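You operate a simulated robot arm through the tools that you are given. There is no shell and no other tool.

You are at the controls of a simulated robot arm. One attempt, no reset.

TASK
Put things in order on the store bench surface. At the end: the white beaker is on the grey lens board; the silver drain strainer stands where the white beaker stood; the black bath bottle stopper stands where the silver drain strainer stood; the black ground gel cup stands where the black bath bottle stopper stood; whatever was shut is shut again. Leave all else as you found it, and nothing knocked over. Set down upright: white beaker.

Only the result counts: the job must be done as asked and must still hold three seconds after the hand-in. Knocking over, shifting, dropping, spilling or breaking anything else fails it. A push-on lid holds only when it is set on centred and level and pressed home; a screw cap is set on level and turned clockwise until tight.

THE ROBOT
A 6-joint arm with a two-finger parallel gripper, fixed in place. Base frame: the origin is at the foot of the arm, x ahead of it, y to its left, z up; the work surface is at about z = 0. Readings come in m, rad, newtons and seconds.
With the tool pointing down near the work surface it reaches from about 0.16 to 0.42 m from the base axis. Its first joint turns from -1.152 to 1.152 rad. Payload 1.57 kg.
The TCP is the grasp point between the finger pads, 0.03 m short of the fingertips. In the tool frame z runs along the fingers and y along their closing line. Largest opening 0.08 m; finger width 0.017, thickness 0.012; the body of the gripper, 0.04 by 0.082 m, starts 0.08 m behind the TCP.
Orientation is told as [roll, pitch, yaw] about the base's x, y, z axes, in that order, counted from this pose: with the fingers straight down and closing along the base's y, the tool's x points along the base's -x, its y along +y and its z along -z.

THE INTERFACE
- The arm moves only by the tool play_rows. Its argument "targets" is a list of rows, each a list of 3 entries, a list of its own where there are three numbers: the turn, a rotation vector about the base's x, y, z in units of 90 degrees (1.0 is 90 degrees), then the shift along the base's x, y, z in units of 100 mm (1.0 is 100 mm), then the closure, from 0 (fully open) to 1 (shut). In form: [[[wx, wy, wz], [dx, dy, dz], gripper], ...]. A call has 1 to 20 rows; each row is the pose to reach, as a shift and turn from the pose commanded when the call began. A call with a number of a shift or a turn outside -1 to 1 is refused whole. A row lasts 0.2 s, in which the tool goes at most 0.05 m and 0.15 rad; a call with a longer step from one row to the next is refused whole, and so is a gripper value outside its range. A pose out of reach is approached as far as the arm can. The call stops where the force on the tool passes 40 N (or 10 N more than at its start, if that is more) or the arm is blocked; 0.2 s more then pass. Each finger travels about 0.153 m/s and halts on what it meets, pressing with about 43 N; the grip force reading is that of the motor and also rises with nothing between the fingers. The clock runs only during rows and for 0.2 s after the last one: add rows that repeat a pose to give the fingers time. It gives the time, the measured TCP pose, the force on the tool (base axes), the opening and the grip force at its end, in the units of the frame above (readings bear some noise), with the torque about the TCP (base axes, N m) and any sound that the robot's microphone picked up.
- Cameras (640 x 400 px; columns grow to the right, rows downward): "scene" is fixed at [0.0675, -0.3349, 0.4244]; the picture's right is [0.80, -0.60, 0.00], its down [-0.34, -0.45, -0.83] and it looks along [0.50, 0.66, -0.56] (base axes); focal length 283 px, centre (320, 200). "wrist" rides on the gripper at [0.072, -0.007, -0.122] in the tool frame; the picture's right is [0.09, 1.00, 0.00], its down [-0.84, 0.08, -0.54] and it looks along [-0.54, 0.05, 0.84] (tool axes); focal length 238 px, centre (320, 200). There is no depth. A picture from a camera that has moved, and an enlarged one, comes with that camera's place and axes in the base frame and with its lens. The place of the scene camera against the robot may be out by one fixed shift of up to 0.025 m in any direction.
- grab_frame(camera): a new picture of that camera. No time passes.
- close_up(camera, box): a new picture of the part [left, top, right, bottom] of that camera's present view, enlarged. No time passes.
- sign_off(): hands the job in; it is judged then, once.

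Nothing tells you positions but the pictures and the camera data. Unless the task says otherwise, let go and move clear before handing in.

The tools are called after "Call:" by a JSON object that holds its "api" and its "payload". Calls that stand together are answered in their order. play_rows: Moves the arm, as the interface text tells. Its arguments: {"type":"object","properties":{"targets":{"type":"array"}},"required":["targets"]} The other tools are called the same way: grab_frame (camera) takes a picture; close_up (camera, box) takes an enlarged picture of a part of a camera's view; sign_off () hands the job in.

At the start:

```text
time_s: 0.0
ee_pos: [0.2044, 0.1028, 0.2696]
ee_rot: [0.002, 0.0, 0.0]
wrist_force: [0.4, -0.7, -0.1]
ft_torque: [-0.03, 0.03, 0.01]
grip_width: 0.0799
grip_force: 0.0
```

scene: 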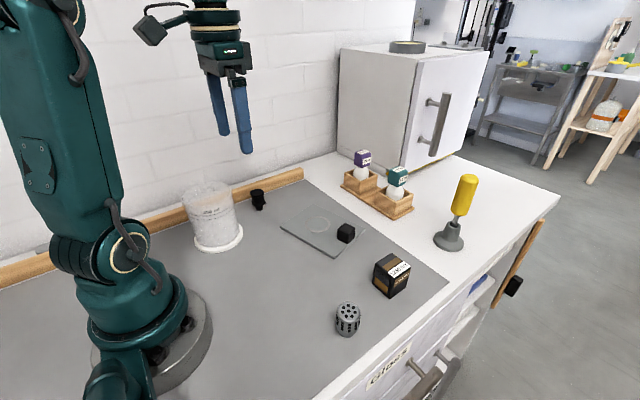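
wrist: 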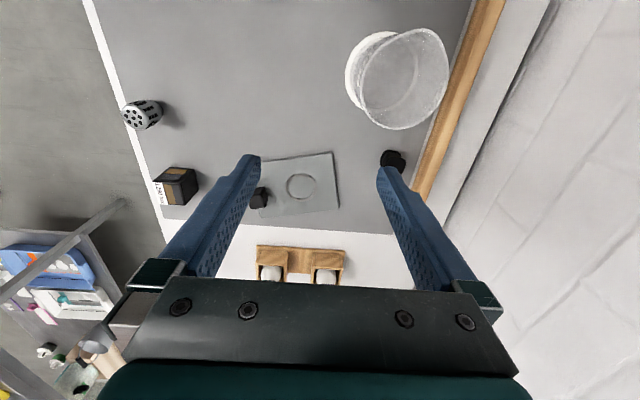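

I see the bench with a white beaker near the back wall, a small black stopper beside it, a grey lens board with a small black cube on it, a silver strainer, and a black-gold box near the front edge. I'll look closer before moving.

Call:
{"api": "close_up", "payload": {"camera": "scene", "box": [160, 160, 320, 260]}}

Call:
{"api": "close_up", "payload": {"camera": "scene", "box": [270, 190, 430, 290]}}

Call:
{"api": "close_up", "payload": {"camera": "scene", "box": [310, 245, 470, 345]}}

Call:
{"api": "close_up", "payload": {"camera": "wrist", "box": [100, 60, 356, 220]}}

Call:
{"api": "close_up", "payload": {"camera": "wrist", "box": [300, 10, 492, 230]}}

Call:
{"api": "close_up", "payload": {"camera": "scene", "box": [320, 30, 580, 260]}}

```text
4.00 times, centred on (240, 210) of scene
camera zoom: at [0.0675, -0.3349, 0.4244], right [0.8, -0.6, 0.0], down [-0.34, -0.45, -0.83], along [0.5, 0.66, -0.56], focal length 1132 px, centre (640, 160)
```

zoom: 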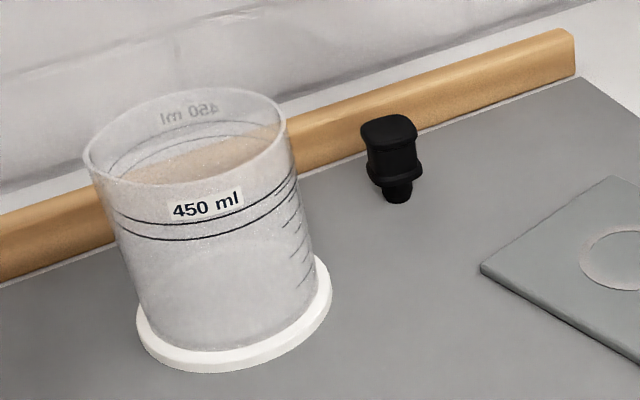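

```text
4.00 times, centred on (350, 240) of scene
camera zoom: at [0.0675, -0.3349, 0.4244], right [0.8, -0.6, 0.0], down [-0.34, -0.45, -0.83], along [0.5, 0.66, -0.56], focal length 1132 px, centre (200, 40)
```

zoom: 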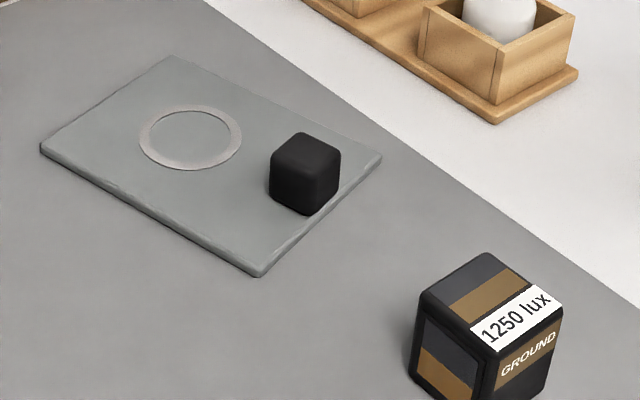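

```text
4.00 times, centred on (390, 295) of scene
camera zoom: at [0.0675, -0.3349, 0.4244], right [0.8, -0.6, 0.0], down [-0.34, -0.45, -0.83], along [0.5, 0.66, -0.56], focal length 1132 px, centre (40, -180)
```

zoom: 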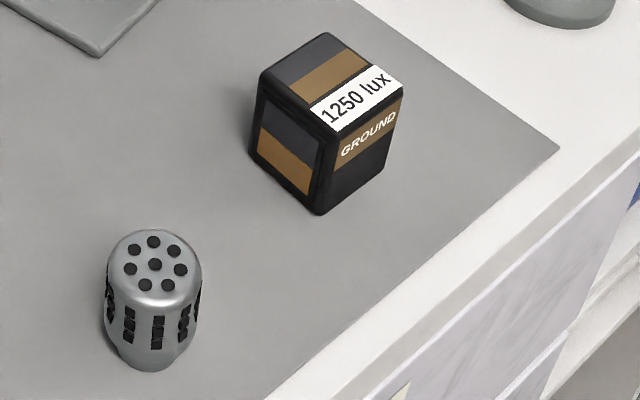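

```text
2.50 times, centred on (228, 140) of wrist
camera zoom: at [0.1318, 0.0956, 0.3897], right [-0.09, 1.0, 0.0], down [0.84, 0.08, 0.54], along [0.54, 0.05, -0.84], focal length 596 px, centre (550, 350)
```

zoom: 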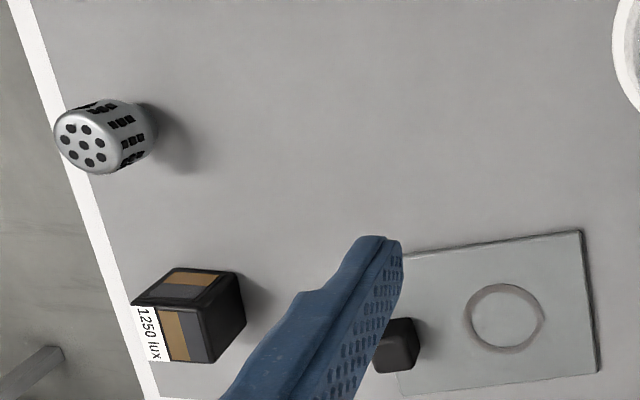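

```text
1.82 times, centred on (396, 120) of wrist
camera zoom: at [0.1318, 0.0956, 0.3897], right [-0.09, 1.0, 0.0], down [0.84, 0.08, 0.54], along [0.54, 0.05, -0.84], focal length 433 px, centre (182, 346)
```

zoom: 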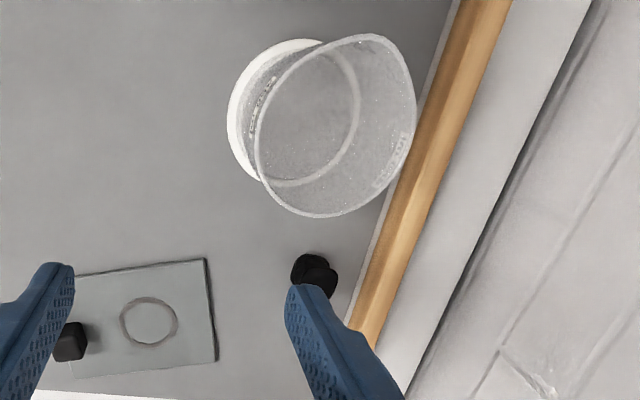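

```text
1.74 times, centred on (450, 145) of scene
camera zoom: at [0.0675, -0.3349, 0.4244], right [0.8, -0.6, 0.0], down [-0.34, -0.45, -0.83], along [0.5, 0.66, -0.56], focal length 492 px, centre (94, 296)
```

zoom: 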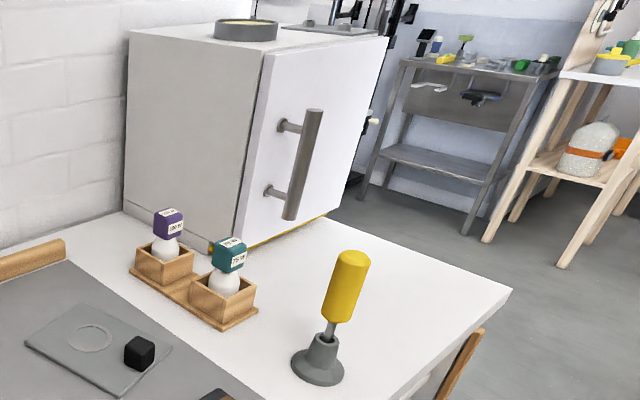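

The beaker (about 0.108 m flange, 0.1 m rim) is at roughly (0.154, 0.188) and is too wide for the gripper, so I will have to pinch it by the rim. The stopper is near (0.28, 0.226), the board ring near (0.357, 0.081), the strainer near (0.236, -0.16) and the cup near (0.34, -0.14). I'll shift the arm for a second wrist view so I can triangulate.

Call:
{"api": "play_rows", "payload": {"targets": [[[0, 0, 0], [0, -0.35, 0], 0], [[0, 0, 0], [0, -0.7, 0], 0], [[0, 0, 0], [0, -1.0, 0], 0], [[0, 0, 0], [0, -1.0, 0], 0]]}}

```text
time_s: 1.0
ee_pos: [0.2065, 0.003, 0.2701]
ee_rot: [0.001, 0.002, 0.001]
wrist_force: [-0.5, 0.9, -0.1]
ft_torque: [-0.03, -0.01, -0.02]
grip_width: 0.08
grip_force: 0.0
```

The arm moved about 0.1 m to the right as commanded. I'll take the new wrist view.

Call:
{"api": "grab_frame", "payload": {"camera": "wrist"}}

Call:
{"api": "close_up", "payload": {"camera": "wrist", "box": [120, 40, 280, 140]}}

Call:
{"api": "close_up", "payload": {"camera": "wrist", "box": [160, 130, 320, 230]}}

Call:
{"api": "close_up", "payload": {"camera": "wrist", "box": [300, 130, 460, 230]}}

```text
taken
camera wrist: at [0.1325, -0.005, 0.3908], right [-0.09, 1.0, 0.0], down [0.84, 0.08, 0.54], along [0.54, 0.05, -0.84], focal length 238 px, centre (320, 200)
```

wrist: 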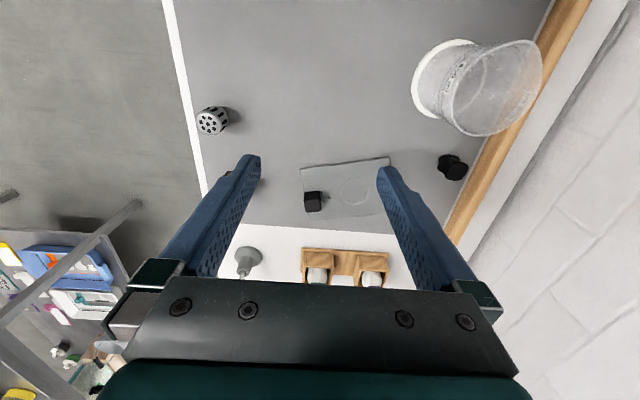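

```text
4.00 times, centred on (200, 90) of wrist
camera zoom: at [0.1325, -0.005, 0.3908], right [-0.09, 1.0, 0.0], down [0.84, 0.08, 0.54], along [0.54, 0.05, -0.84], focal length 953 px, centre (800, 640)
```

zoom: 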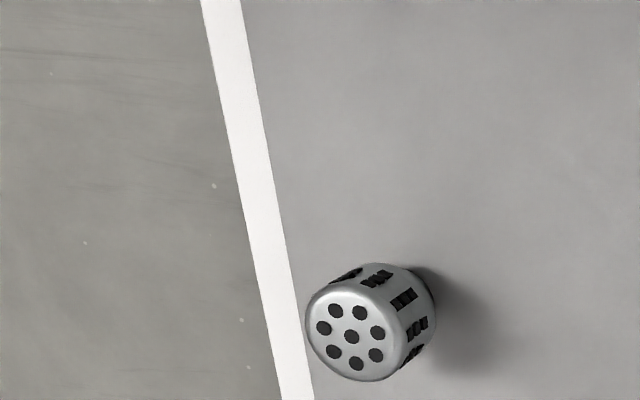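

```text
4.00 times, centred on (240, 180) of wrist
camera zoom: at [0.1325, -0.005, 0.3908], right [-0.09, 1.0, 0.0], down [0.84, 0.08, 0.54], along [0.54, 0.05, -0.84], focal length 953 px, centre (640, 280)
```

zoom: 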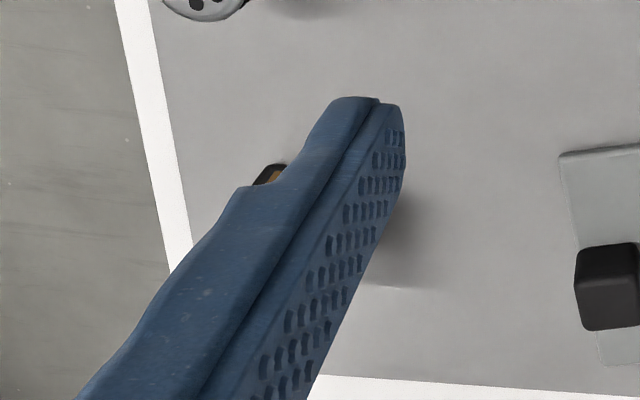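

```text
4.00 times, centred on (380, 180) of wrist
camera zoom: at [0.1325, -0.005, 0.3908], right [-0.09, 1.0, 0.0], down [0.84, 0.08, 0.54], along [0.54, 0.05, -0.84], focal length 953 px, centre (80, 280)
```

zoom: 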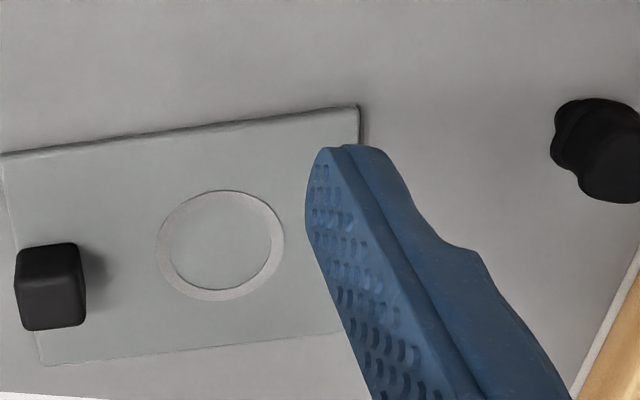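

Triangulating gives the board ring at about (0.354, 0.081), the strainer at about (0.240, -0.159) with height about 0.04, and the small cube on the board near (0.374, 0.003). Next I'll go over to the beaker to pin down its centre and rim height.

Call:
{"api": "play_rows", "payload": {"targets": [[[0, 0, 0], [-0.1, 0.33, 0], 0], [[0, 0, 0], [-0.2, 0.66, 0], 0], [[0, 0, 0], [-0.3, 1.0, 0], 0], [[0, 0, 0], [-0.3, 1.0, 0], 0]]}}

Call:
{"api": "play_rows", "payload": {"targets": [[[0, 0, 0], [-0.1, 0.37, 0], 0], [[0, 0, 0], [-0.2, 0.37, 0], 0], [[0, 0, 0], [-0.2, 0.37, 0], 0]]}}

Call:
{"api": "grab_frame", "payload": {"camera": "wrist"}}

Call:
{"api": "grab_frame", "payload": {"camera": "scene"}}

```text
time_s: 2.0
ee_pos: [0.1761, 0.1014, 0.2705]
ee_rot: [0.0, -0.002, 0.0]
wrist_force: [0.1, -0.4, 0.4]
ft_torque: [0.0, -0.05, 0.02]
grip_width: 0.0801
grip_force: 0.1
```

```text
time_s: 2.8
ee_pos: [0.1555, 0.1393, 0.2692]
ee_rot: [0.0, 0.0, 0.0]
wrist_force: [0.7, -0.3, -0.3]
ft_torque: [0.01, 0.01, 0.0]
grip_width: 0.0799
grip_force: 0.1
```

```text
taken
camera wrist: at [0.0825, 0.1311, 0.3895], right [-0.09, 1.0, 0.0], down [0.84, 0.08, 0.54], along [0.54, 0.05, -0.84], focal length 238 px, centre (320, 200)
```

wrist: 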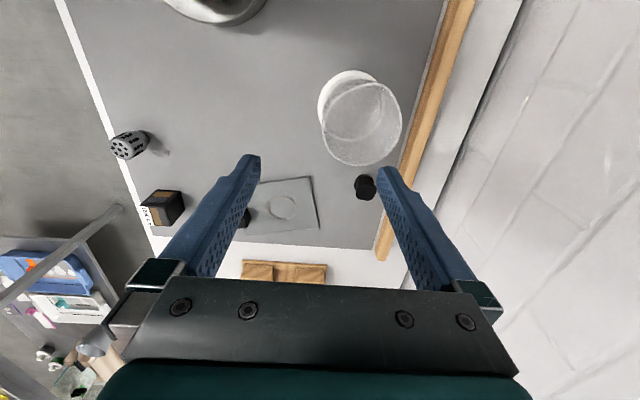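

```text
taken
```

scene: 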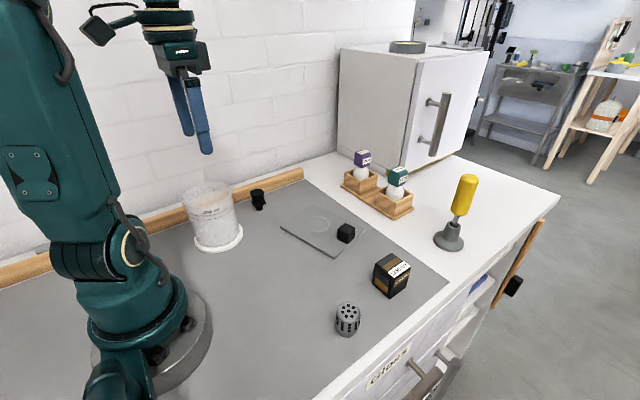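

Call:
{"api": "close_up", "payload": {"camera": "wrist", "box": [290, 60, 450, 160]}}

Call:
{"api": "close_up", "payload": {"camera": "wrist", "box": [290, 120, 450, 220]}}

Call:
{"api": "close_up", "payload": {"camera": "wrist", "box": [90, 120, 250, 220]}}

```text
4.00 times, centred on (370, 110) of wrist
camera zoom: at [0.0825, 0.1311, 0.3895], right [-0.09, 1.0, 0.0], down [0.84, 0.08, 0.54], along [0.54, 0.05, -0.84], focal length 953 px, centre (120, 560)
```

zoom: 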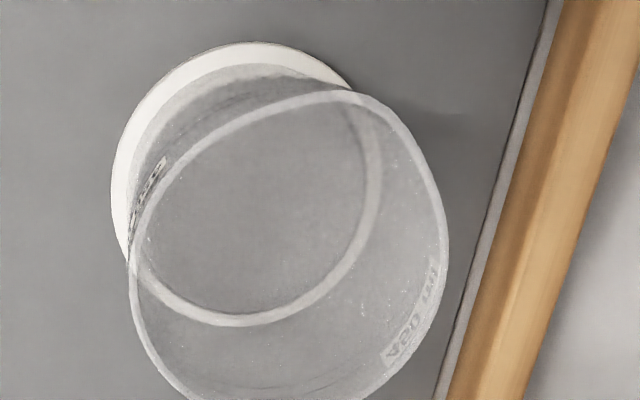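

```text
4.00 times, centred on (370, 170) of wrist
camera zoom: at [0.0825, 0.1311, 0.3895], right [-0.09, 1.0, 0.0], down [0.84, 0.08, 0.54], along [0.54, 0.05, -0.84], focal length 953 px, centre (120, 320)
```

zoom: 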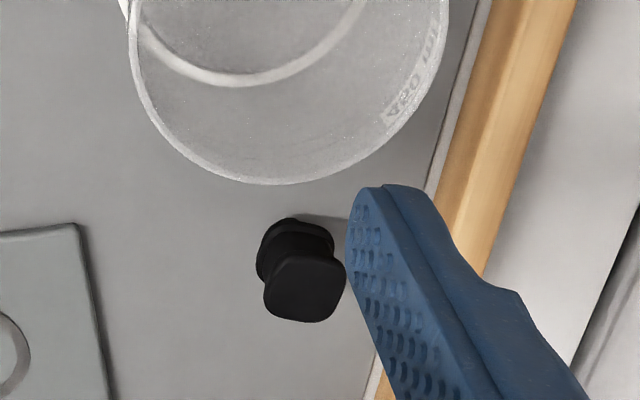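

```text
4.00 times, centred on (170, 170) of wrist
camera zoom: at [0.0825, 0.1311, 0.3895], right [-0.09, 1.0, 0.0], down [0.84, 0.08, 0.54], along [0.54, 0.05, -0.84], focal length 953 px, centre (920, 320)
```

zoom: 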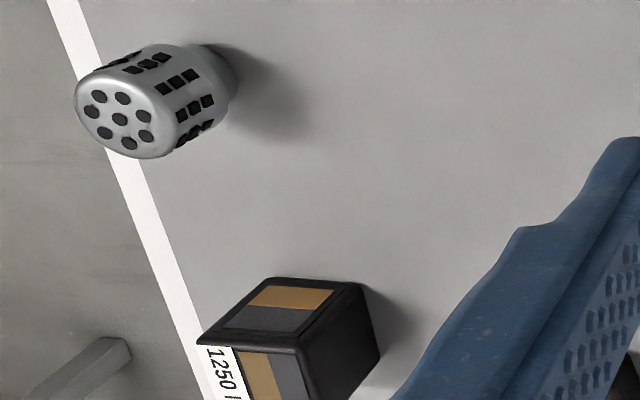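

The beaker centre comes out at about (0.157, 0.187), with the rim at z≈0.107 and the near rim wall at about y≈0.141. I'll descend to just above the rim with the closing line along y, then check alignment.

Call:
{"api": "play_rows", "payload": {"targets": [[[0, 0, 0], [0.02, 0.02, -0.35], 0], [[0, 0, 0], [0.04, 0.03, -0.7], 0], [[0, 0, 0], [0.04, 0.03, -1.0], 0], [[0, 0, 0], [0.04, 0.03, -1.0], 0]]}}

Call:
{"api": "grab_frame", "payload": {"camera": "wrist"}}

Call:
{"api": "close_up", "payload": {"camera": "scene", "box": [140, 100, 300, 260]}}

```text
time_s: 3.8
ee_pos: [0.1607, 0.1416, 0.1682]
ee_rot: [0.003, -0.001, 0.001]
wrist_force: [0.6, -0.2, -0.4]
ft_torque: [-0.01, 0.0, -0.02]
grip_width: 0.0799
grip_force: 0.0
```

```text
taken
camera wrist: at [0.0864, 0.134, 0.2894], right [-0.09, 1.0, 0.0], down [0.84, 0.08, 0.54], along [0.54, 0.05, -0.84], focal length 238 px, centre (320, 200)
```

wrist: 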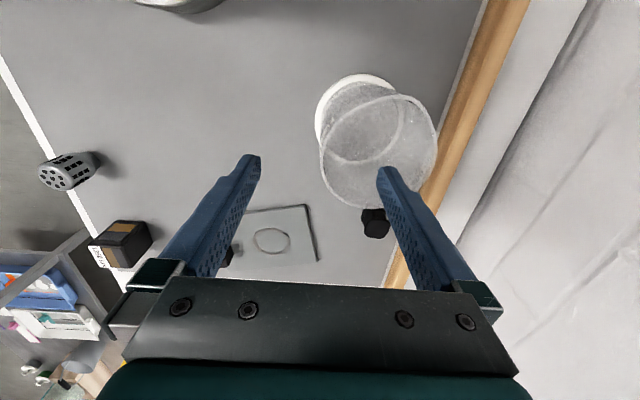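

```text
2.50 times, centred on (220, 180) of scene
camera zoom: at [0.0675, -0.3349, 0.4244], right [0.8, -0.6, 0.0], down [-0.34, -0.45, -0.83], along [0.5, 0.66, -0.56], focal length 707 px, centre (570, 250)
```

zoom: 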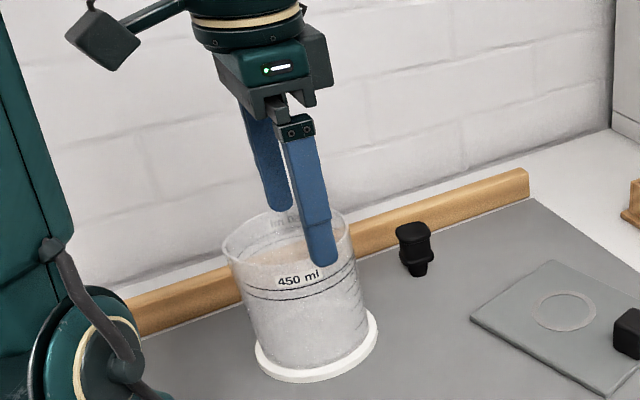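

Alignment looks right: the rim wall at y≈0.140 lies between the fingers. I'll descend so the rim sits between the pads, then close.

Call:
{"api": "play_rows", "payload": {"targets": [[[0, 0, 0], [0, -0.01, -0.3], 0], [[0, 0, 0], [0, -0.01, -0.6], 0], [[0, 0, 0], [0, -0.01, -0.82], 0], [[0, 0, 0], [0, -0.01, -0.82], 0]]}}

Call:
{"api": "close_up", "payload": {"camera": "scene", "box": [140, 120, 300, 260]}}

```text
time_s: 4.8
ee_pos: [0.1612, 0.1426, 0.0872]
ee_rot: [0.003, 0.0, 0.0]
wrist_force: [1.3, -0.3, -0.4]
ft_torque: [-0.02, 0.02, -0.01]
grip_width: 0.0799
grip_force: 0.1
```

```text
2.86 times, centred on (220, 190) of scene
camera zoom: at [0.0675, -0.3349, 0.4244], right [0.8, -0.6, 0.0], down [-0.34, -0.45, -0.83], along [0.5, 0.66, -0.56], focal length 808 px, centre (606, 229)
```

zoom: 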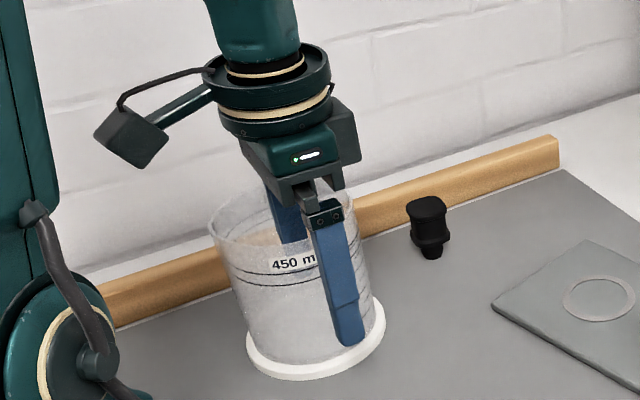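

The fingers straddle the rim wall with no contact. I'll close gently.

Call:
{"api": "play_rows", "payload": {"targets": [[[0, 0, 0], [0, 0, 0], 0.4], [[0, 0, 0], [0, 0, 0], 0.7], [[0, 0, 0], [0, 0, 0], 0.8], [[0, 0, 0], [0, 0, 0], 0.88], [[0, 0, 0], [0, 0, 0], 0.94], [[0, 0, 0], [0, 0, 0], 1.0], [[0, 0, 0], [0, 0, 0], 1.0], [[0, 0, 0], [0, 0, 0], 1.0]]}}

Call:
{"api": "close_up", "payload": {"camera": "scene", "box": [140, 120, 300, 260]}}

```text
time_s: 6.6
ee_pos: [0.1604, 0.1423, 0.0876]
ee_rot: [0.001, -0.002, 0.0]
wrist_force: [0.4, -0.5, 0.6]
ft_torque: [-0.1, -0.01, -0.04]
grip_width: 0.0025
grip_force: 23.8
```

```text
2.86 times, centred on (220, 190) of scene
camera zoom: at [0.0675, -0.3349, 0.4244], right [0.8, -0.6, 0.0], down [-0.34, -0.45, -0.83], along [0.5, 0.66, -0.56], focal length 808 px, centre (606, 229)
```

zoom: 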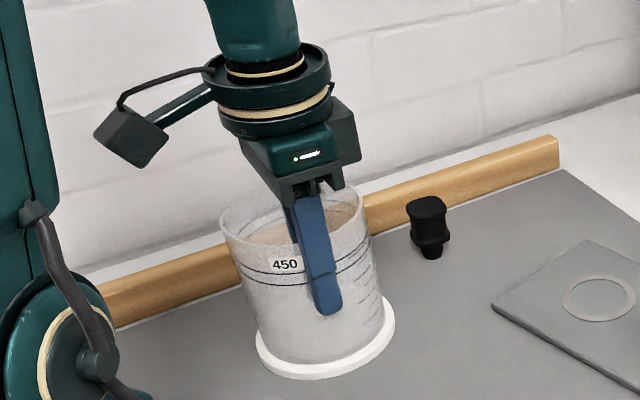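

The rim is pinched (2.5 mm wall) and the beaker seems to have shifted a few mm while being centred between the pads. I'll check the displacement with the wrist camera before lifting.

Call:
{"api": "grab_frame", "payload": {"camera": "wrist"}}

Call:
{"api": "close_up", "payload": {"camera": "scene", "box": [160, 160, 320, 260]}}

```text
taken
camera wrist: at [0.0882, 0.1352, 0.2081], right [-0.09, 1.0, 0.0], down [0.84, 0.08, 0.54], along [0.54, 0.05, -0.84], focal length 238 px, centre (320, 200)
```

wrist: 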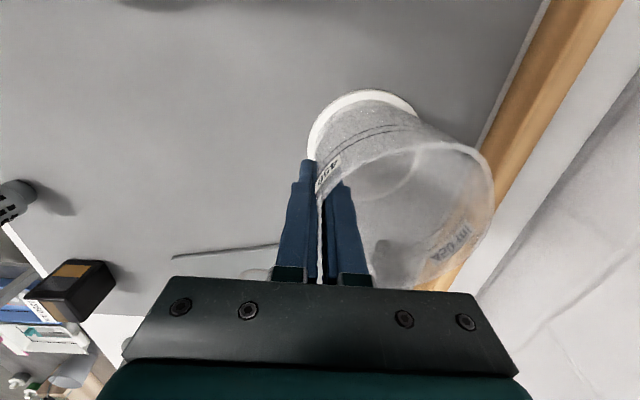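

```text
4.00 times, centred on (240, 210) of scene
camera zoom: at [0.0675, -0.3349, 0.4244], right [0.8, -0.6, 0.0], down [-0.34, -0.45, -0.83], along [0.5, 0.66, -0.56], focal length 1132 px, centre (640, 160)
```

zoom: 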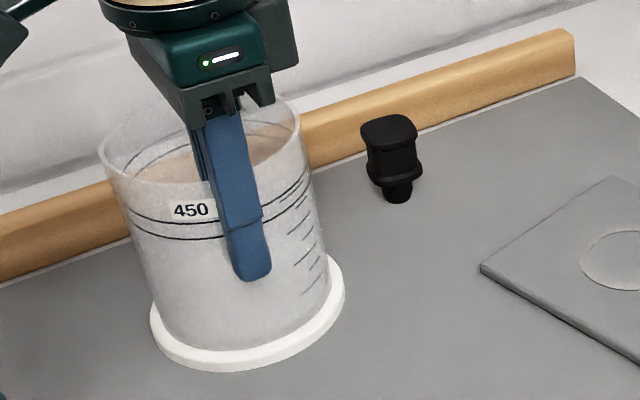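

The beaker stood at (0.158, 0.187); it now sits about 6 mm off in x, which is fine because it's being moved anyway. I'll lift it straight up.

Call:
{"api": "play_rows", "payload": {"targets": [[[0, 0, 0], [0, 0, 0.05], 1.0], [[0, 0, 0], [0, 0, 0.15], 1.0], [[0, 0, 0], [0, 0, 0.35], 1.0], [[0, 0, 0], [0, 0, 0.6], 1.0], [[0, 0, 0], [0, 0, 0.8], 1.0], [[0, 0, 0], [0, 0, 0.8], 1.0]]}}

Call:
{"api": "grab_frame", "payload": {"camera": "scene"}}

Call:
{"api": "grab_frame", "payload": {"camera": "wrist"}}

```text
time_s: 8.0
ee_pos: [0.1599, 0.1418, 0.1662]
ee_rot: [0.0, -0.001, 0.001]
wrist_force: [0.3, 0.8, -2.0]
ft_torque: [-0.09, 0.03, 0.0]
grip_width: 0.0025
grip_force: 24.0
```

```text
taken
```

scene: 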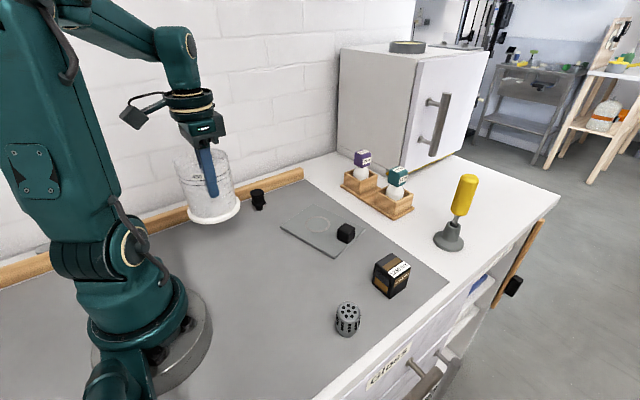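

```text
taken
camera wrist: at [0.0867, 0.1338, 0.2871], right [-0.09, 1.0, 0.0], down [0.84, 0.08, 0.54], along [0.54, 0.05, -0.84], focal length 238 px, centre (320, 200)
```

wrist: 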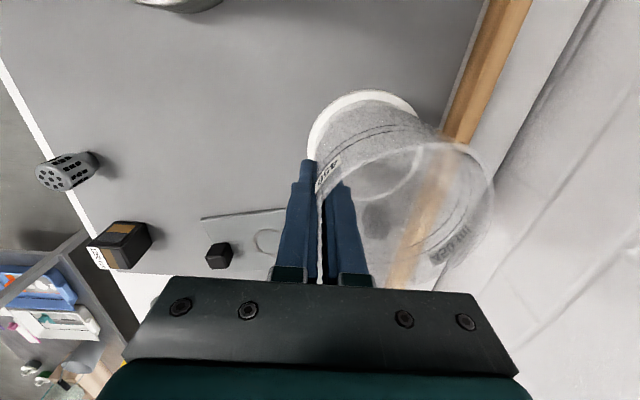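

The beaker is held firmly (about 2 N) and unchanged in the grip. I'll carry it over the lens board.

Call:
{"api": "play_rows", "payload": {"targets": [[[0, 0, 0], [0.1, -0.05, 0], 1.0], [[0, 0, 0], [0.3, -0.16, 0], 1.0], [[0, 0, 0], [0.5, -0.27, 0], 1.0], [[0, 0, 0], [0.7, -0.38, 0], 1.0], [[0, 0, 0], [0.87, -0.47, 0], 1.0], [[0, 0, 0], [0.95, -0.51, 0], 1.0], [[0, 0, 0], [0.95, -0.51, 0], 1.0]]}}

Call:
{"api": "play_rows", "payload": {"targets": [[[0, 0, 0], [0.1, -0.05, 0], 1.0], [[0, 0, 0], [0.3, -0.16, 0], 1.0], [[0, 0, 0], [0.5, -0.27, 0], 1.0], [[0, 0, 0], [0.7, -0.38, 0], 1.0], [[0, 0, 0], [0.87, -0.47, 0], 1.0], [[0, 0, 0], [0.95, -0.51, 0], 1.0], [[0, 0, 0], [0.95, -0.51, 0], 1.0]]}}

Call:
{"api": "grab_frame", "payload": {"camera": "scene"}}

Call:
{"api": "grab_frame", "payload": {"camera": "wrist"}}

```text
time_s: 9.6
ee_pos: [0.2534, 0.0922, 0.1677]
ee_rot: [0.002, -0.001, 0.0]
wrist_force: [-0.6, 0.1, -1.9]
ft_torque: [-0.08, -0.02, -0.03]
grip_width: 0.0024
grip_force: 23.8
```

```text
time_s: 11.2
ee_pos: [0.3478, 0.0403, 0.1663]
ee_rot: [0.0, -0.001, 0.001]
wrist_force: [-0.2, -0.3, -2.2]
ft_torque: [-0.13, 0.01, 0.03]
grip_width: 0.0026
grip_force: 23.5
```

```text
taken
```

scene: 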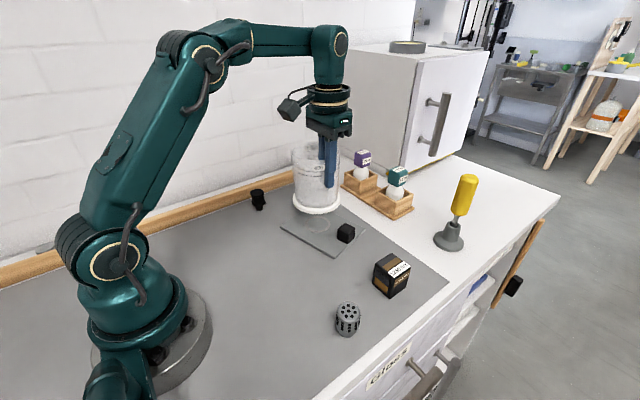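

```text
taken
camera wrist: at [0.2752, 0.0322, 0.2875], right [-0.09, 1.0, 0.0], down [0.84, 0.08, 0.54], along [0.54, 0.05, -0.84], focal length 238 px, centre (320, 200)
```

wrist: 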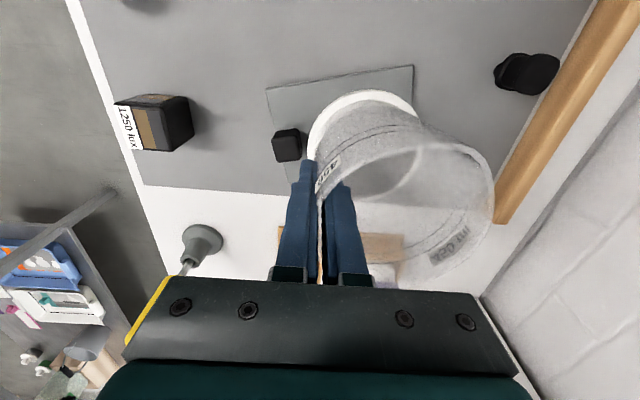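

The beaker is above the board with its centre over the ring. I'll lower it, slowly at the end.

Call:
{"api": "play_rows", "payload": {"targets": [[[0, 0, 0], [0.01, 0, -0.2], 1.0], [[0, 0, 0], [0.02, 0, -0.4], 1.0], [[0, 0, 0], [0.02, 0, -0.58], 1.0], [[0, 0, 0], [0.02, 0, -0.68], 1.0], [[0, 0, 0], [0.02, 0, -0.72], 1.0], [[0, 0, 0], [0.02, 0, -0.72], 1.0]]}}

Call:
{"api": "close_up", "payload": {"camera": "scene", "box": [260, 130, 420, 270]}}

Call:
{"api": "grab_frame", "payload": {"camera": "wrist"}}

```text
time_s: 12.6
ee_pos: [0.349, 0.0402, 0.0958]
ee_rot: [0.001, -0.001, 0.0]
wrist_force: [-3.2, -1.0, 12.2]
ft_torque: [0.04, 0.42, 0.01]
grip_width: 0.0026
grip_force: 23.5
```

```text
2.86 times, centred on (340, 200) of scene
camera zoom: at [0.0674, -0.3349, 0.4244], right [0.8, -0.6, 0.0], down [-0.34, -0.45, -0.83], along [0.5, 0.66, -0.56], focal length 808 px, centre (263, 200)
```

zoom: 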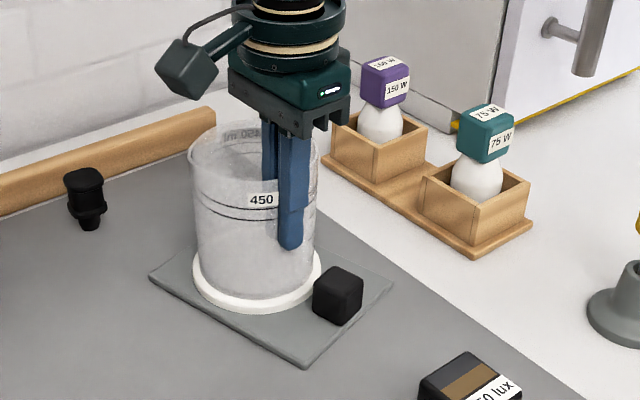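

```text
taken
camera wrist: at [0.2773, 0.0319, 0.2159], right [-0.09, 1.0, 0.0], down [0.84, 0.08, 0.54], along [0.54, 0.05, -0.84], focal length 238 px, centre (320, 200)
```

wrist: 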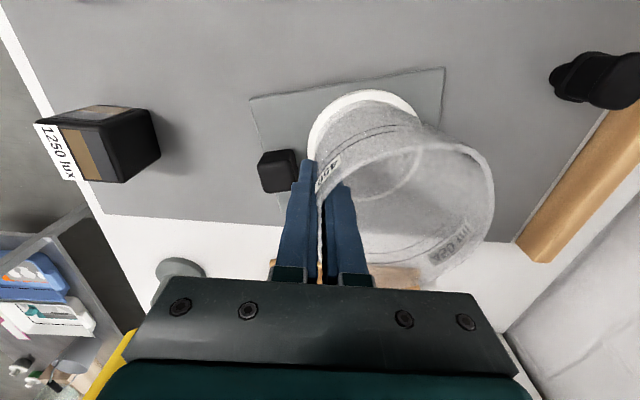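

The beaker has touched down on the board at TCP z≈0.096, with about 12 N of pressing force. I'll relieve that slightly and then open the fingers.

Call:
{"api": "play_rows", "payload": {"targets": [[[0, 0, 0], [0, 0, 0.01], 1.0], [[0, 0, 0], [0, 0, 0.015], 1.0]]}}

```text
time_s: 13.2
ee_pos: [0.3497, 0.0408, 0.0974]
ee_rot: [0.0, -0.001, 0.0]
wrist_force: [-0.4, 0.9, -3.1]
ft_torque: [-0.06, 0.0, -0.03]
grip_width: 0.0025
grip_force: 24.2
```

Call:
{"api": "play_rows", "payload": {"targets": [[[0, 0, 0], [0, 0, -0.006], 1.0], [[0, 0, 0], [0, 0, -0.006], 1.0]]}}

```text
time_s: 13.8
ee_pos: [0.3495, 0.0401, 0.0955]
ee_rot: [0.001, 0.001, 0.0]
wrist_force: [0.4, -0.3, -1.9]
ft_torque: [-0.09, 0.03, 0.0]
grip_width: 0.0027
grip_force: 23.7
```

Call:
{"api": "play_rows", "payload": {"targets": [[[0, 0, 0], [0, 0, -0.005], 1.0], [[0, 0, 0], [0, 0, -0.005], 1.0]]}}

```text
time_s: 14.4
ee_pos: [0.3499, 0.04, 0.096]
ee_rot: [0.002, 0.001, 0.0]
wrist_force: [-0.2, -0.1, -2.3]
ft_torque: [-0.1, 0.01, 0.02]
grip_width: 0.0025
grip_force: 24.4
```

Call:
{"api": "play_rows", "payload": {"targets": [[[0, 0, 0], [0, 0, -0.003], 1.0], [[0, 0, 0], [0, 0, -0.003], 1.0]]}}

```text
time_s: 15.0
ee_pos: [0.3497, 0.0414, 0.0947]
ee_rot: [0.002, -0.002, 0.0]
wrist_force: [-2.1, 0.2, 7.7]
ft_torque: [0.01, 0.17, 0.0]
grip_width: 0.0027
grip_force: 23.7
```

The beaker is resting on the board with light contact. I'll open slowly now.

Call:
{"api": "play_rows", "payload": {"targets": [[[0, 0, 0], [0, 0, 0.001], 0.95], [[0, 0, 0], [0, 0, 0.001], 0.85], [[0, 0, 0], [0, 0, 0.001], 0.6], [[0, 0, 0], [0, 0, 0.001], 0.4], [[0, 0, 0], [0, 0, 0.001], 0.4]]}}

Call:
{"api": "close_up", "payload": {"camera": "scene", "box": [260, 130, 420, 270]}}

Call:
{"api": "grab_frame", "payload": {"camera": "wrist"}}

```text
time_s: 16.2
ee_pos: [0.3502, 0.0404, 0.0953]
ee_rot: [0.001, 0.001, 0.001]
wrist_force: [0.4, 0.3, 0.4]
ft_torque: [0.01, 0.0, -0.01]
grip_width: 0.0481
grip_force: 0.2
```

```text
2.86 times, centred on (340, 200) of scene
camera zoom: at [0.0675, -0.3349, 0.4244], right [0.8, -0.6, 0.0], down [-0.34, -0.45, -0.83], along [0.5, 0.66, -0.56], focal length 808 px, centre (263, 200)
```

zoom: 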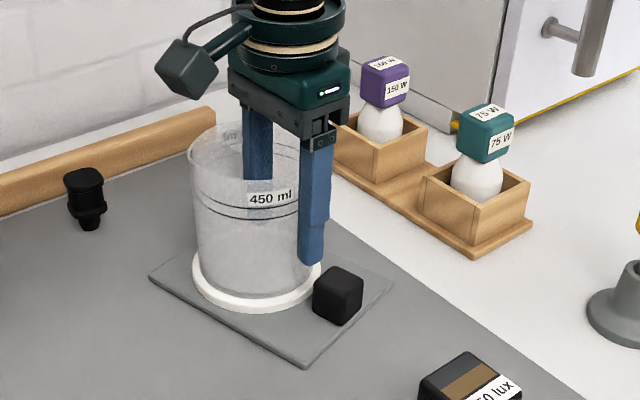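

```text
taken
camera wrist: at [0.2778, 0.0328, 0.2155], right [-0.09, 1.0, 0.0], down [0.84, 0.08, 0.54], along [0.54, 0.05, -0.84], focal length 238 px, centre (320, 200)
```

wrist: 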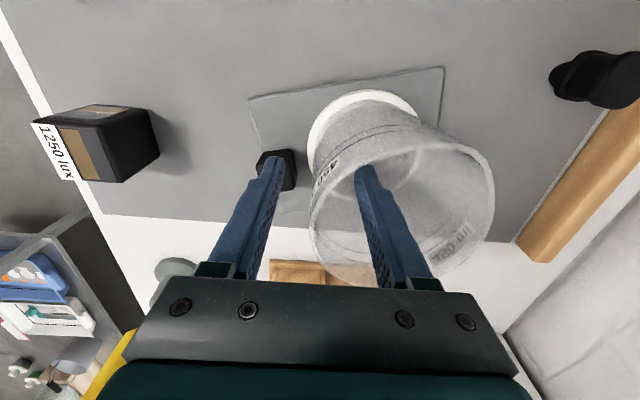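

The beaker stands on the board by itself. I'll raise the gripper clear.

Call:
{"api": "play_rows", "payload": {"targets": [[[0, 0, 0], [0, 0, 0.2], 0.4], [[0, 0, 0], [0, 0, 0.5], 0.4], [[0, 0, 0], [0, 0, 0.8], 0.4], [[0, 0, 0], [0, 0, 1.0], 0.4], [[0, 0, 0], [0, 0, 1.0], 0.4]]}}

Call:
{"api": "grab_frame", "payload": {"camera": "wrist"}}

Call:
{"api": "close_up", "payload": {"camera": "scene", "box": [260, 130, 420, 270]}}

Call:
{"api": "close_up", "payload": {"camera": "wrist", "box": [90, 60, 250, 160]}}

```text
time_s: 17.4
ee_pos: [0.3517, 0.0403, 0.196]
ee_rot: [-0.001, -0.001, 0.0]
wrist_force: [-0.4, -0.6, 0.5]
ft_torque: [-0.01, 0.02, 0.02]
grip_width: 0.048
grip_force: 0.0
```

```text
taken
camera wrist: at [0.2786, 0.0317, 0.3156], right [-0.09, 1.0, 0.0], down [0.84, 0.08, 0.54], along [0.54, 0.05, -0.84], focal length 238 px, centre (320, 200)
```

wrist: 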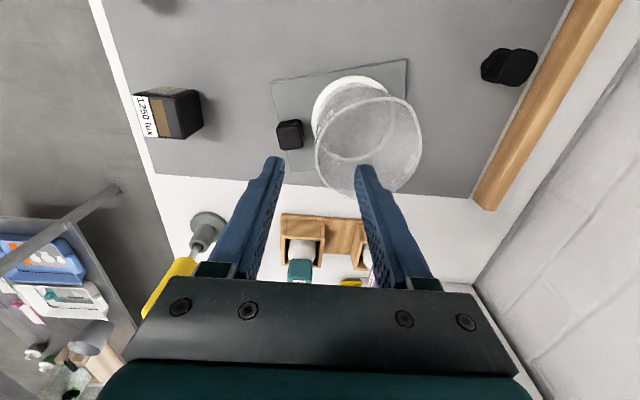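

```text
2.86 times, centred on (340, 200) of scene
camera zoom: at [0.0675, -0.3349, 0.4244], right [0.8, -0.6, 0.0], down [-0.34, -0.45, -0.83], along [0.5, 0.66, -0.56], focal length 808 px, centre (263, 200)
```

zoom: 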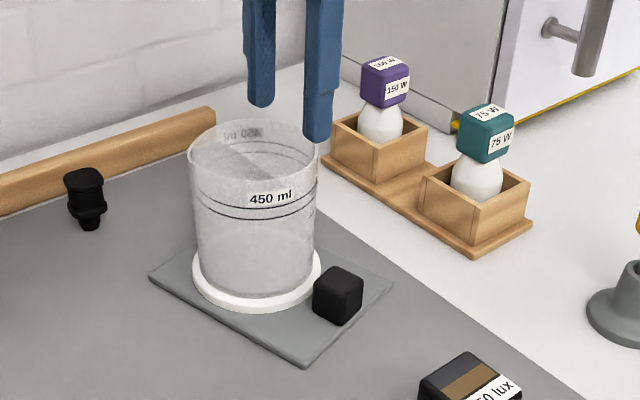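

```text
4.00 times, centred on (170, 110) of wrist
camera zoom: at [0.2786, 0.0317, 0.3156], right [-0.09, 1.0, 0.0], down [0.84, 0.08, 0.54], along [0.54, 0.05, -0.84], focal length 953 px, centre (920, 560)
```

zoom: 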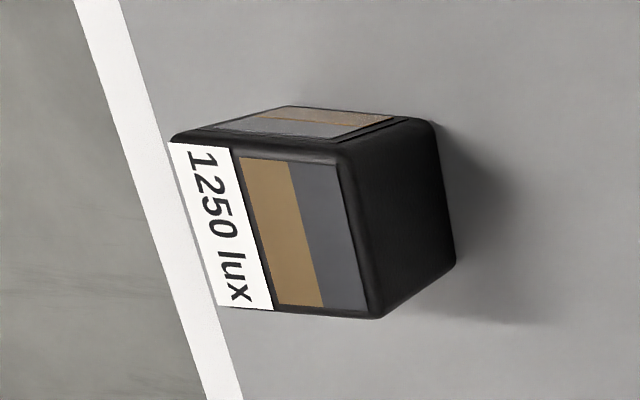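

The beaker is upright on the board and the cube next to it hasn't moved. The cup comes out at about (0.357, -0.133), roughly 0.043 m wide and 0.06 m tall. Next I'll go over to the strainer at (0.240, -0.159).

Call:
{"api": "play_rows", "payload": {"targets": [[[0, 0, 0], [-0.18, -0.33, 0], 0.4], [[0, 0, 0], [-0.37, -0.66, 0], 0.2], [[0, 0, 0], [-0.55, -1.0, 0], 0.0], [[0, 0, 0], [-0.55, -1.0, 0], 0.0]]}}

Call:
{"api": "play_rows", "payload": {"targets": [[[0, 0, 0], [-0.18, -0.33, 0], 0.0], [[0, 0, 0], [-0.37, -0.66, 0], 0.0], [[0, 0, 0], [-0.55, -1.0, 0], 0.0], [[0, 0, 0], [-0.55, -1.0, 0], 0.0]]}}

Call:
{"api": "grab_frame", "payload": {"camera": "wrist"}}

```text
time_s: 18.4
ee_pos: [0.2953, -0.0609, 0.192]
ee_rot: [0.001, -0.003, 0.002]
wrist_force: [-0.9, -0.1, 0.3]
ft_torque: [-0.01, 0.0, 0.0]
grip_width: 0.08
grip_force: 0.0
```

```text
time_s: 19.4
ee_pos: [0.2418, -0.1595, 0.1935]
ee_rot: [0.001, 0.0, 0.0]
wrist_force: [0.1, 0.5, -0.7]
ft_torque: [0.01, 0.02, 0.0]
grip_width: 0.0802
grip_force: 0.0
```

```text
taken
camera wrist: at [0.1683, -0.1675, 0.3152], right [-0.09, 1.0, 0.0], down [0.84, 0.08, 0.54], along [0.54, 0.05, -0.84], focal length 238 px, centre (320, 200)
```

wrist: 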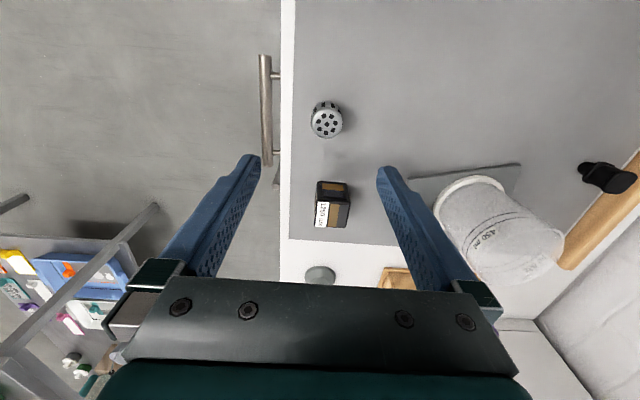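

Call:
{"api": "close_up", "payload": {"camera": "wrist", "box": [250, 70, 410, 170]}}

Call:
{"api": "close_up", "payload": {"camera": "wrist", "box": [250, 150, 410, 250]}}

```text
4.00 times, centred on (330, 120) of wrist
camera zoom: at [0.1683, -0.1675, 0.3152], right [-0.09, 1.0, 0.0], down [0.84, 0.08, 0.54], along [0.54, 0.05, -0.84], focal length 953 px, centre (280, 520)
```

zoom: 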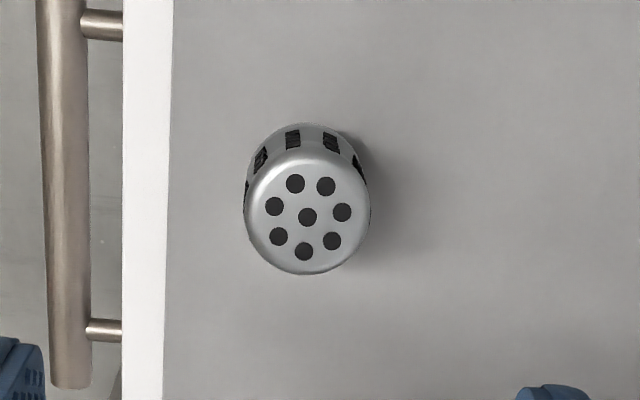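

```text
4.00 times, centred on (330, 200) of wrist
camera zoom: at [0.1683, -0.1675, 0.3152], right [-0.09, 1.0, 0.0], down [0.84, 0.08, 0.54], along [0.54, 0.05, -0.84], focal length 953 px, centre (280, 200)
```

zoom: 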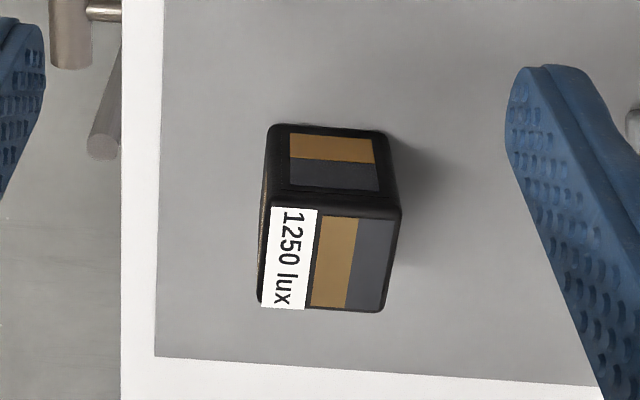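

Combining all the views puts the strainer at (0.2375, -0.1537) with its top at about 0.049. I'll centre on it and descend.

Call:
{"api": "play_rows", "payload": {"targets": [[[0, 0, 0], [-0.03, 0.065, -0.3], 0.0], [[0, 0, 0], [-0.03, 0.065, -0.65], 0.0], [[0, 0, 0], [-0.03, 0.065, -1.0], 0.0], [[0, 0, 0], [-0.03, 0.065, -1.0], 0.0]]}}

Call:
{"api": "grab_frame", "payload": {"camera": "wrist"}}

Call:
{"api": "close_up", "payload": {"camera": "scene", "box": [290, 240, 450, 340]}}

```text
time_s: 20.4
ee_pos: [0.2363, -0.1519, 0.0958]
ee_rot: [0.0, -0.003, 0.0]
wrist_force: [0.2, -0.7, 0.0]
ft_torque: [0.01, 0.04, 0.02]
grip_width: 0.0802
grip_force: 0.1
```

```text
taken
camera wrist: at [0.1645, -0.1598, 0.2164], right [-0.09, 1.0, 0.0], down [0.84, 0.08, 0.54], along [0.54, 0.05, -0.84], focal length 238 px, centre (320, 200)
```

wrist: 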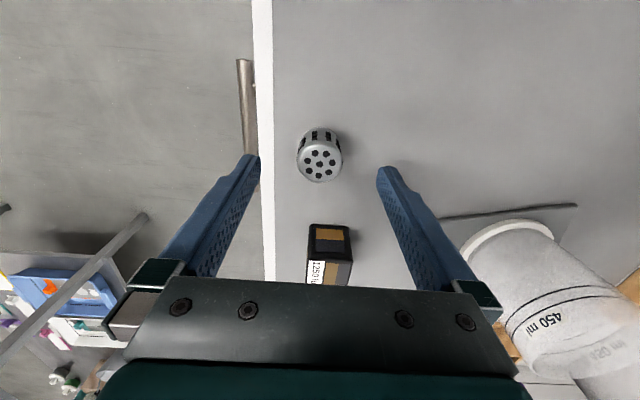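

```text
4.00 times, centred on (370, 290) of scene
camera zoom: at [0.0675, -0.3349, 0.4244], right [0.8, -0.6, 0.0], down [-0.34, -0.45, -0.83], along [0.5, 0.66, -0.56], focal length 1132 px, centre (120, -160)
```

zoom: 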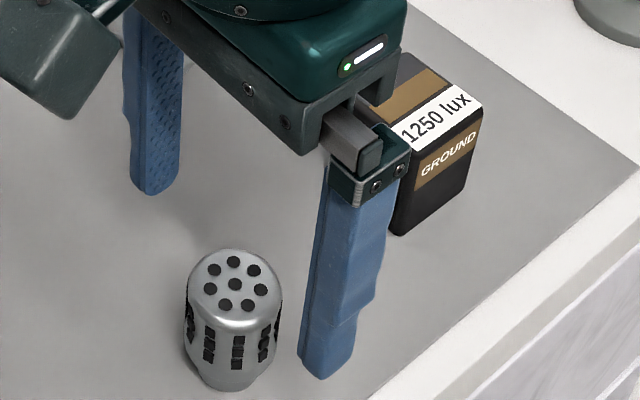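

Call:
{"api": "play_rows", "payload": {"targets": [[[0, 0, 0], [0.005, 0, -0.25], 0.0], [[0, 0, 0], [0.005, 0, -0.45], 0.0], [[0, 0, 0], [0.005, 0, -0.58], 0.0], [[0, 0, 0], [0.005, 0, -0.58], 0.0], [[0, 0, 0], [0.005, 0, -0.58], 0.3], [[0, 0, 0], [0.005, 0, -0.58], 0.45], [[0, 0, 0], [0.005, 0, -0.58], 0.55], [[0, 0, 0], [0.005, 0, -0.58], 0.65], [[0, 0, 0], [0.005, 0, -0.58], 0.8], [[0, 0, 0], [0.005, 0, -0.58], 1.0], [[0, 0, 0], [0.005, 0, -0.58], 1.0]]}}

Call:
{"api": "close_up", "payload": {"camera": "scene", "box": [290, 240, 450, 340]}}

Call:
{"api": "grab_frame", "payload": {"camera": "wrist"}}

```text
time_s: 22.8
ee_pos: [0.2374, -0.1537, 0.0377]
ee_rot: [0.0, 0.0, 0.0]
wrist_force: [-0.5, 0.6, 0.8]
ft_torque: [0.01, 0.0, 0.03]
grip_width: 0.0348
grip_force: 41.8
```

```text
4.00 times, centred on (370, 290) of scene
camera zoom: at [0.0675, -0.3349, 0.4244], right [0.8, -0.6, 0.0], down [-0.34, -0.45, -0.83], along [0.5, 0.66, -0.56], focal length 1132 px, centre (120, -160)
```

zoom: 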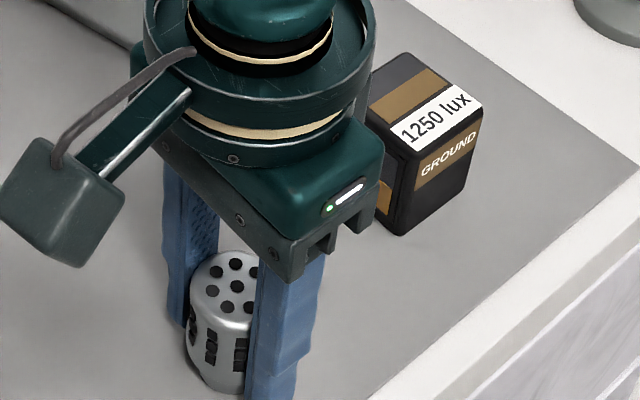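

```text
taken
camera wrist: at [0.1653, -0.1609, 0.1583], right [-0.09, 1.0, 0.0], down [0.84, 0.08, 0.54], along [0.54, 0.05, -0.84], focal length 238 px, centre (320, 200)
```

wrist: 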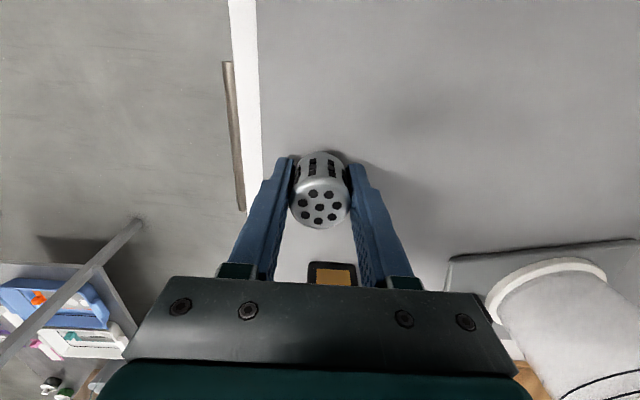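

The strainer is held (35 mm wide); it stood at about (0.239, -0.154). I'll lift it and carry it to the beaker's old place at (0.158, 0.187).

Call:
{"api": "play_rows", "payload": {"targets": [[[0, 0, 0], [0, 0, 0.15], 1.0], [[0, 0, 0], [0, 0, 0.45], 1.0], [[0, 0, 0], [0, 0, 0.8], 1.0], [[0, 0, 0], [0, 0.1, 0.8], 1.0], [[0, 0, 0], [-0.07, 0.4, 0.8], 1.0], [[0, 0, 0], [-0.15, 0.75, 0.8], 1.0], [[0, 0, 0], [-0.2, 1.0, 0.8], 1.0], [[0, 0, 0], [-0.2, 1.0, 0.8], 1.0]]}}

Call:
{"api": "play_rows", "payload": {"targets": [[[0, 0, 0], [-0.08, 0.35, 0], 1.0], [[0, 0, 0], [-0.16, 0.7, 0], 1.0], [[0, 0, 0], [-0.24, 1.0, 0], 1.0], [[0, 0, 0], [-0.24, 1.0, 0], 1.0]]}}

Call:
{"api": "play_rows", "payload": {"targets": [[[0, 0, 0], [-0.08, 0.35, 0], 1.0], [[0, 0, 0], [-0.16, 0.7, 0], 1.0], [[0, 0, 0], [-0.24, 1.0, 0], 1.0], [[0, 0, 0], [-0.24, 1.0, 0], 1.0]]}}

Call:
{"api": "grab_frame", "payload": {"camera": "scene"}}

```text
time_s: 24.6
ee_pos: [0.2161, -0.0542, 0.1181]
ee_rot: [0.002, -0.001, -0.001]
wrist_force: [0.0, 0.0, 0.2]
ft_torque: [-0.01, 0.0, -0.02]
grip_width: 0.0349
grip_force: 42.1
```

```text
time_s: 25.6
ee_pos: [0.1941, 0.0481, 0.1166]
ee_rot: [0.001, -0.003, 0.0]
wrist_force: [0.3, 0.1, -0.3]
ft_torque: [-0.01, -0.02, -0.02]
grip_width: 0.0349
grip_force: 41.5
```

```text
time_s: 26.6
ee_pos: [0.1684, 0.1472, 0.1165]
ee_rot: [0.001, -0.001, 0.0]
wrist_force: [0.8, -0.8, -1.2]
ft_torque: [0.01, -0.01, -0.01]
grip_width: 0.0348
grip_force: 41.9
```

```text
taken
```

scene: 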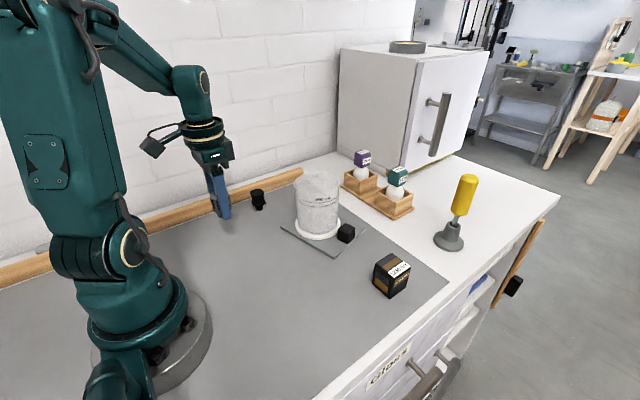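

Call:
{"api": "play_rows", "payload": {"targets": [[[0, 0, 0], [-0.07, 0.2, 0], 1.0], [[0, 0, 0], [-0.134, 0.407, 0], 1.0], [[0, 0, 0], [-0.134, 0.407, -0.2], 1.0], [[0, 0, 0], [-0.134, 0.407, -0.45], 1.0], [[0, 0, 0], [-0.134, 0.407, -0.65], 1.0], [[0, 0, 0], [-0.134, 0.407, -0.74], 1.0], [[0, 0, 0], [-0.134, 0.407, -0.77], 1.0], [[0, 0, 0], [-0.134, 0.407, -0.77], 1.0]]}}

Call:
{"api": "grab_frame", "payload": {"camera": "wrist"}}

Call:
{"api": "close_up", "payload": {"camera": "scene", "box": [160, 160, 320, 260]}}

```text
time_s: 28.4
ee_pos: [0.1561, 0.1897, 0.0398]
ee_rot: [0.001, 0.0, 0.001]
wrist_force: [-0.7, 0.1, 0.0]
ft_torque: [-0.01, -0.03, -0.04]
grip_width: 0.0348
grip_force: 41.9
```

```text
taken
camera wrist: at [0.0834, 0.1813, 0.1611], right [-0.09, 1.0, 0.0], down [0.84, 0.08, 0.54], along [0.54, 0.05, -0.84], focal length 238 px, centre (320, 200)
```

wrist: 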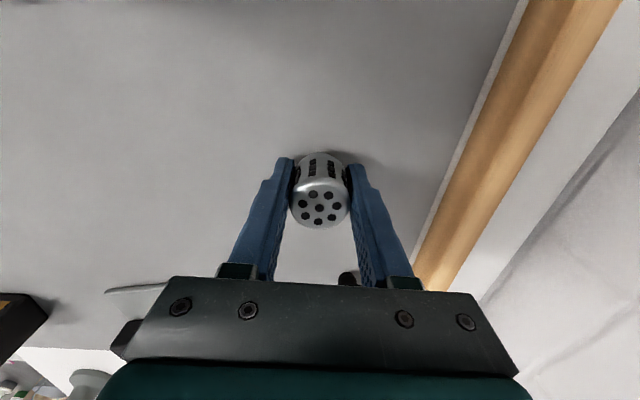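

```text
4.00 times, centred on (240, 210) of scene
camera zoom: at [0.0675, -0.3349, 0.4244], right [0.8, -0.6, 0.0], down [-0.34, -0.45, -0.83], along [0.5, 0.66, -0.56], focal length 1132 px, centre (640, 160)
```

zoom: 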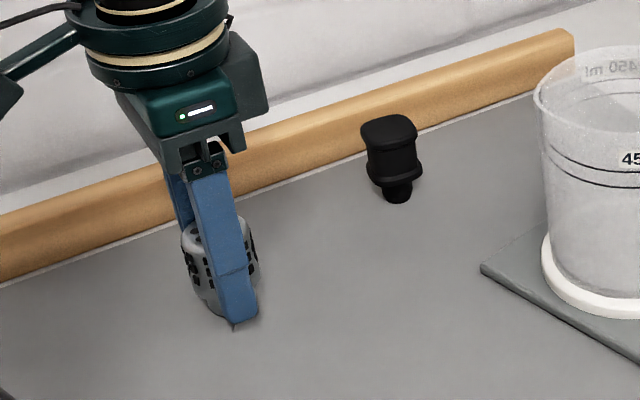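

Call:
{"api": "play_rows", "payload": {"targets": [[[0, 0, 0], [0, 0, -0.015], 1.0], [[0, 0, 0], [0, 0, -0.025], 1.0], [[0, 0, 0], [0, 0, -0.025], 1.0]]}}

```text
time_s: 29.2
ee_pos: [0.1556, 0.1882, 0.0365]
ee_rot: [0.001, 0.0, -0.001]
wrist_force: [-1.7, 0.3, 2.9]
ft_torque: [-0.03, 0.04, 0.01]
grip_width: 0.0343
grip_force: 42.4
```

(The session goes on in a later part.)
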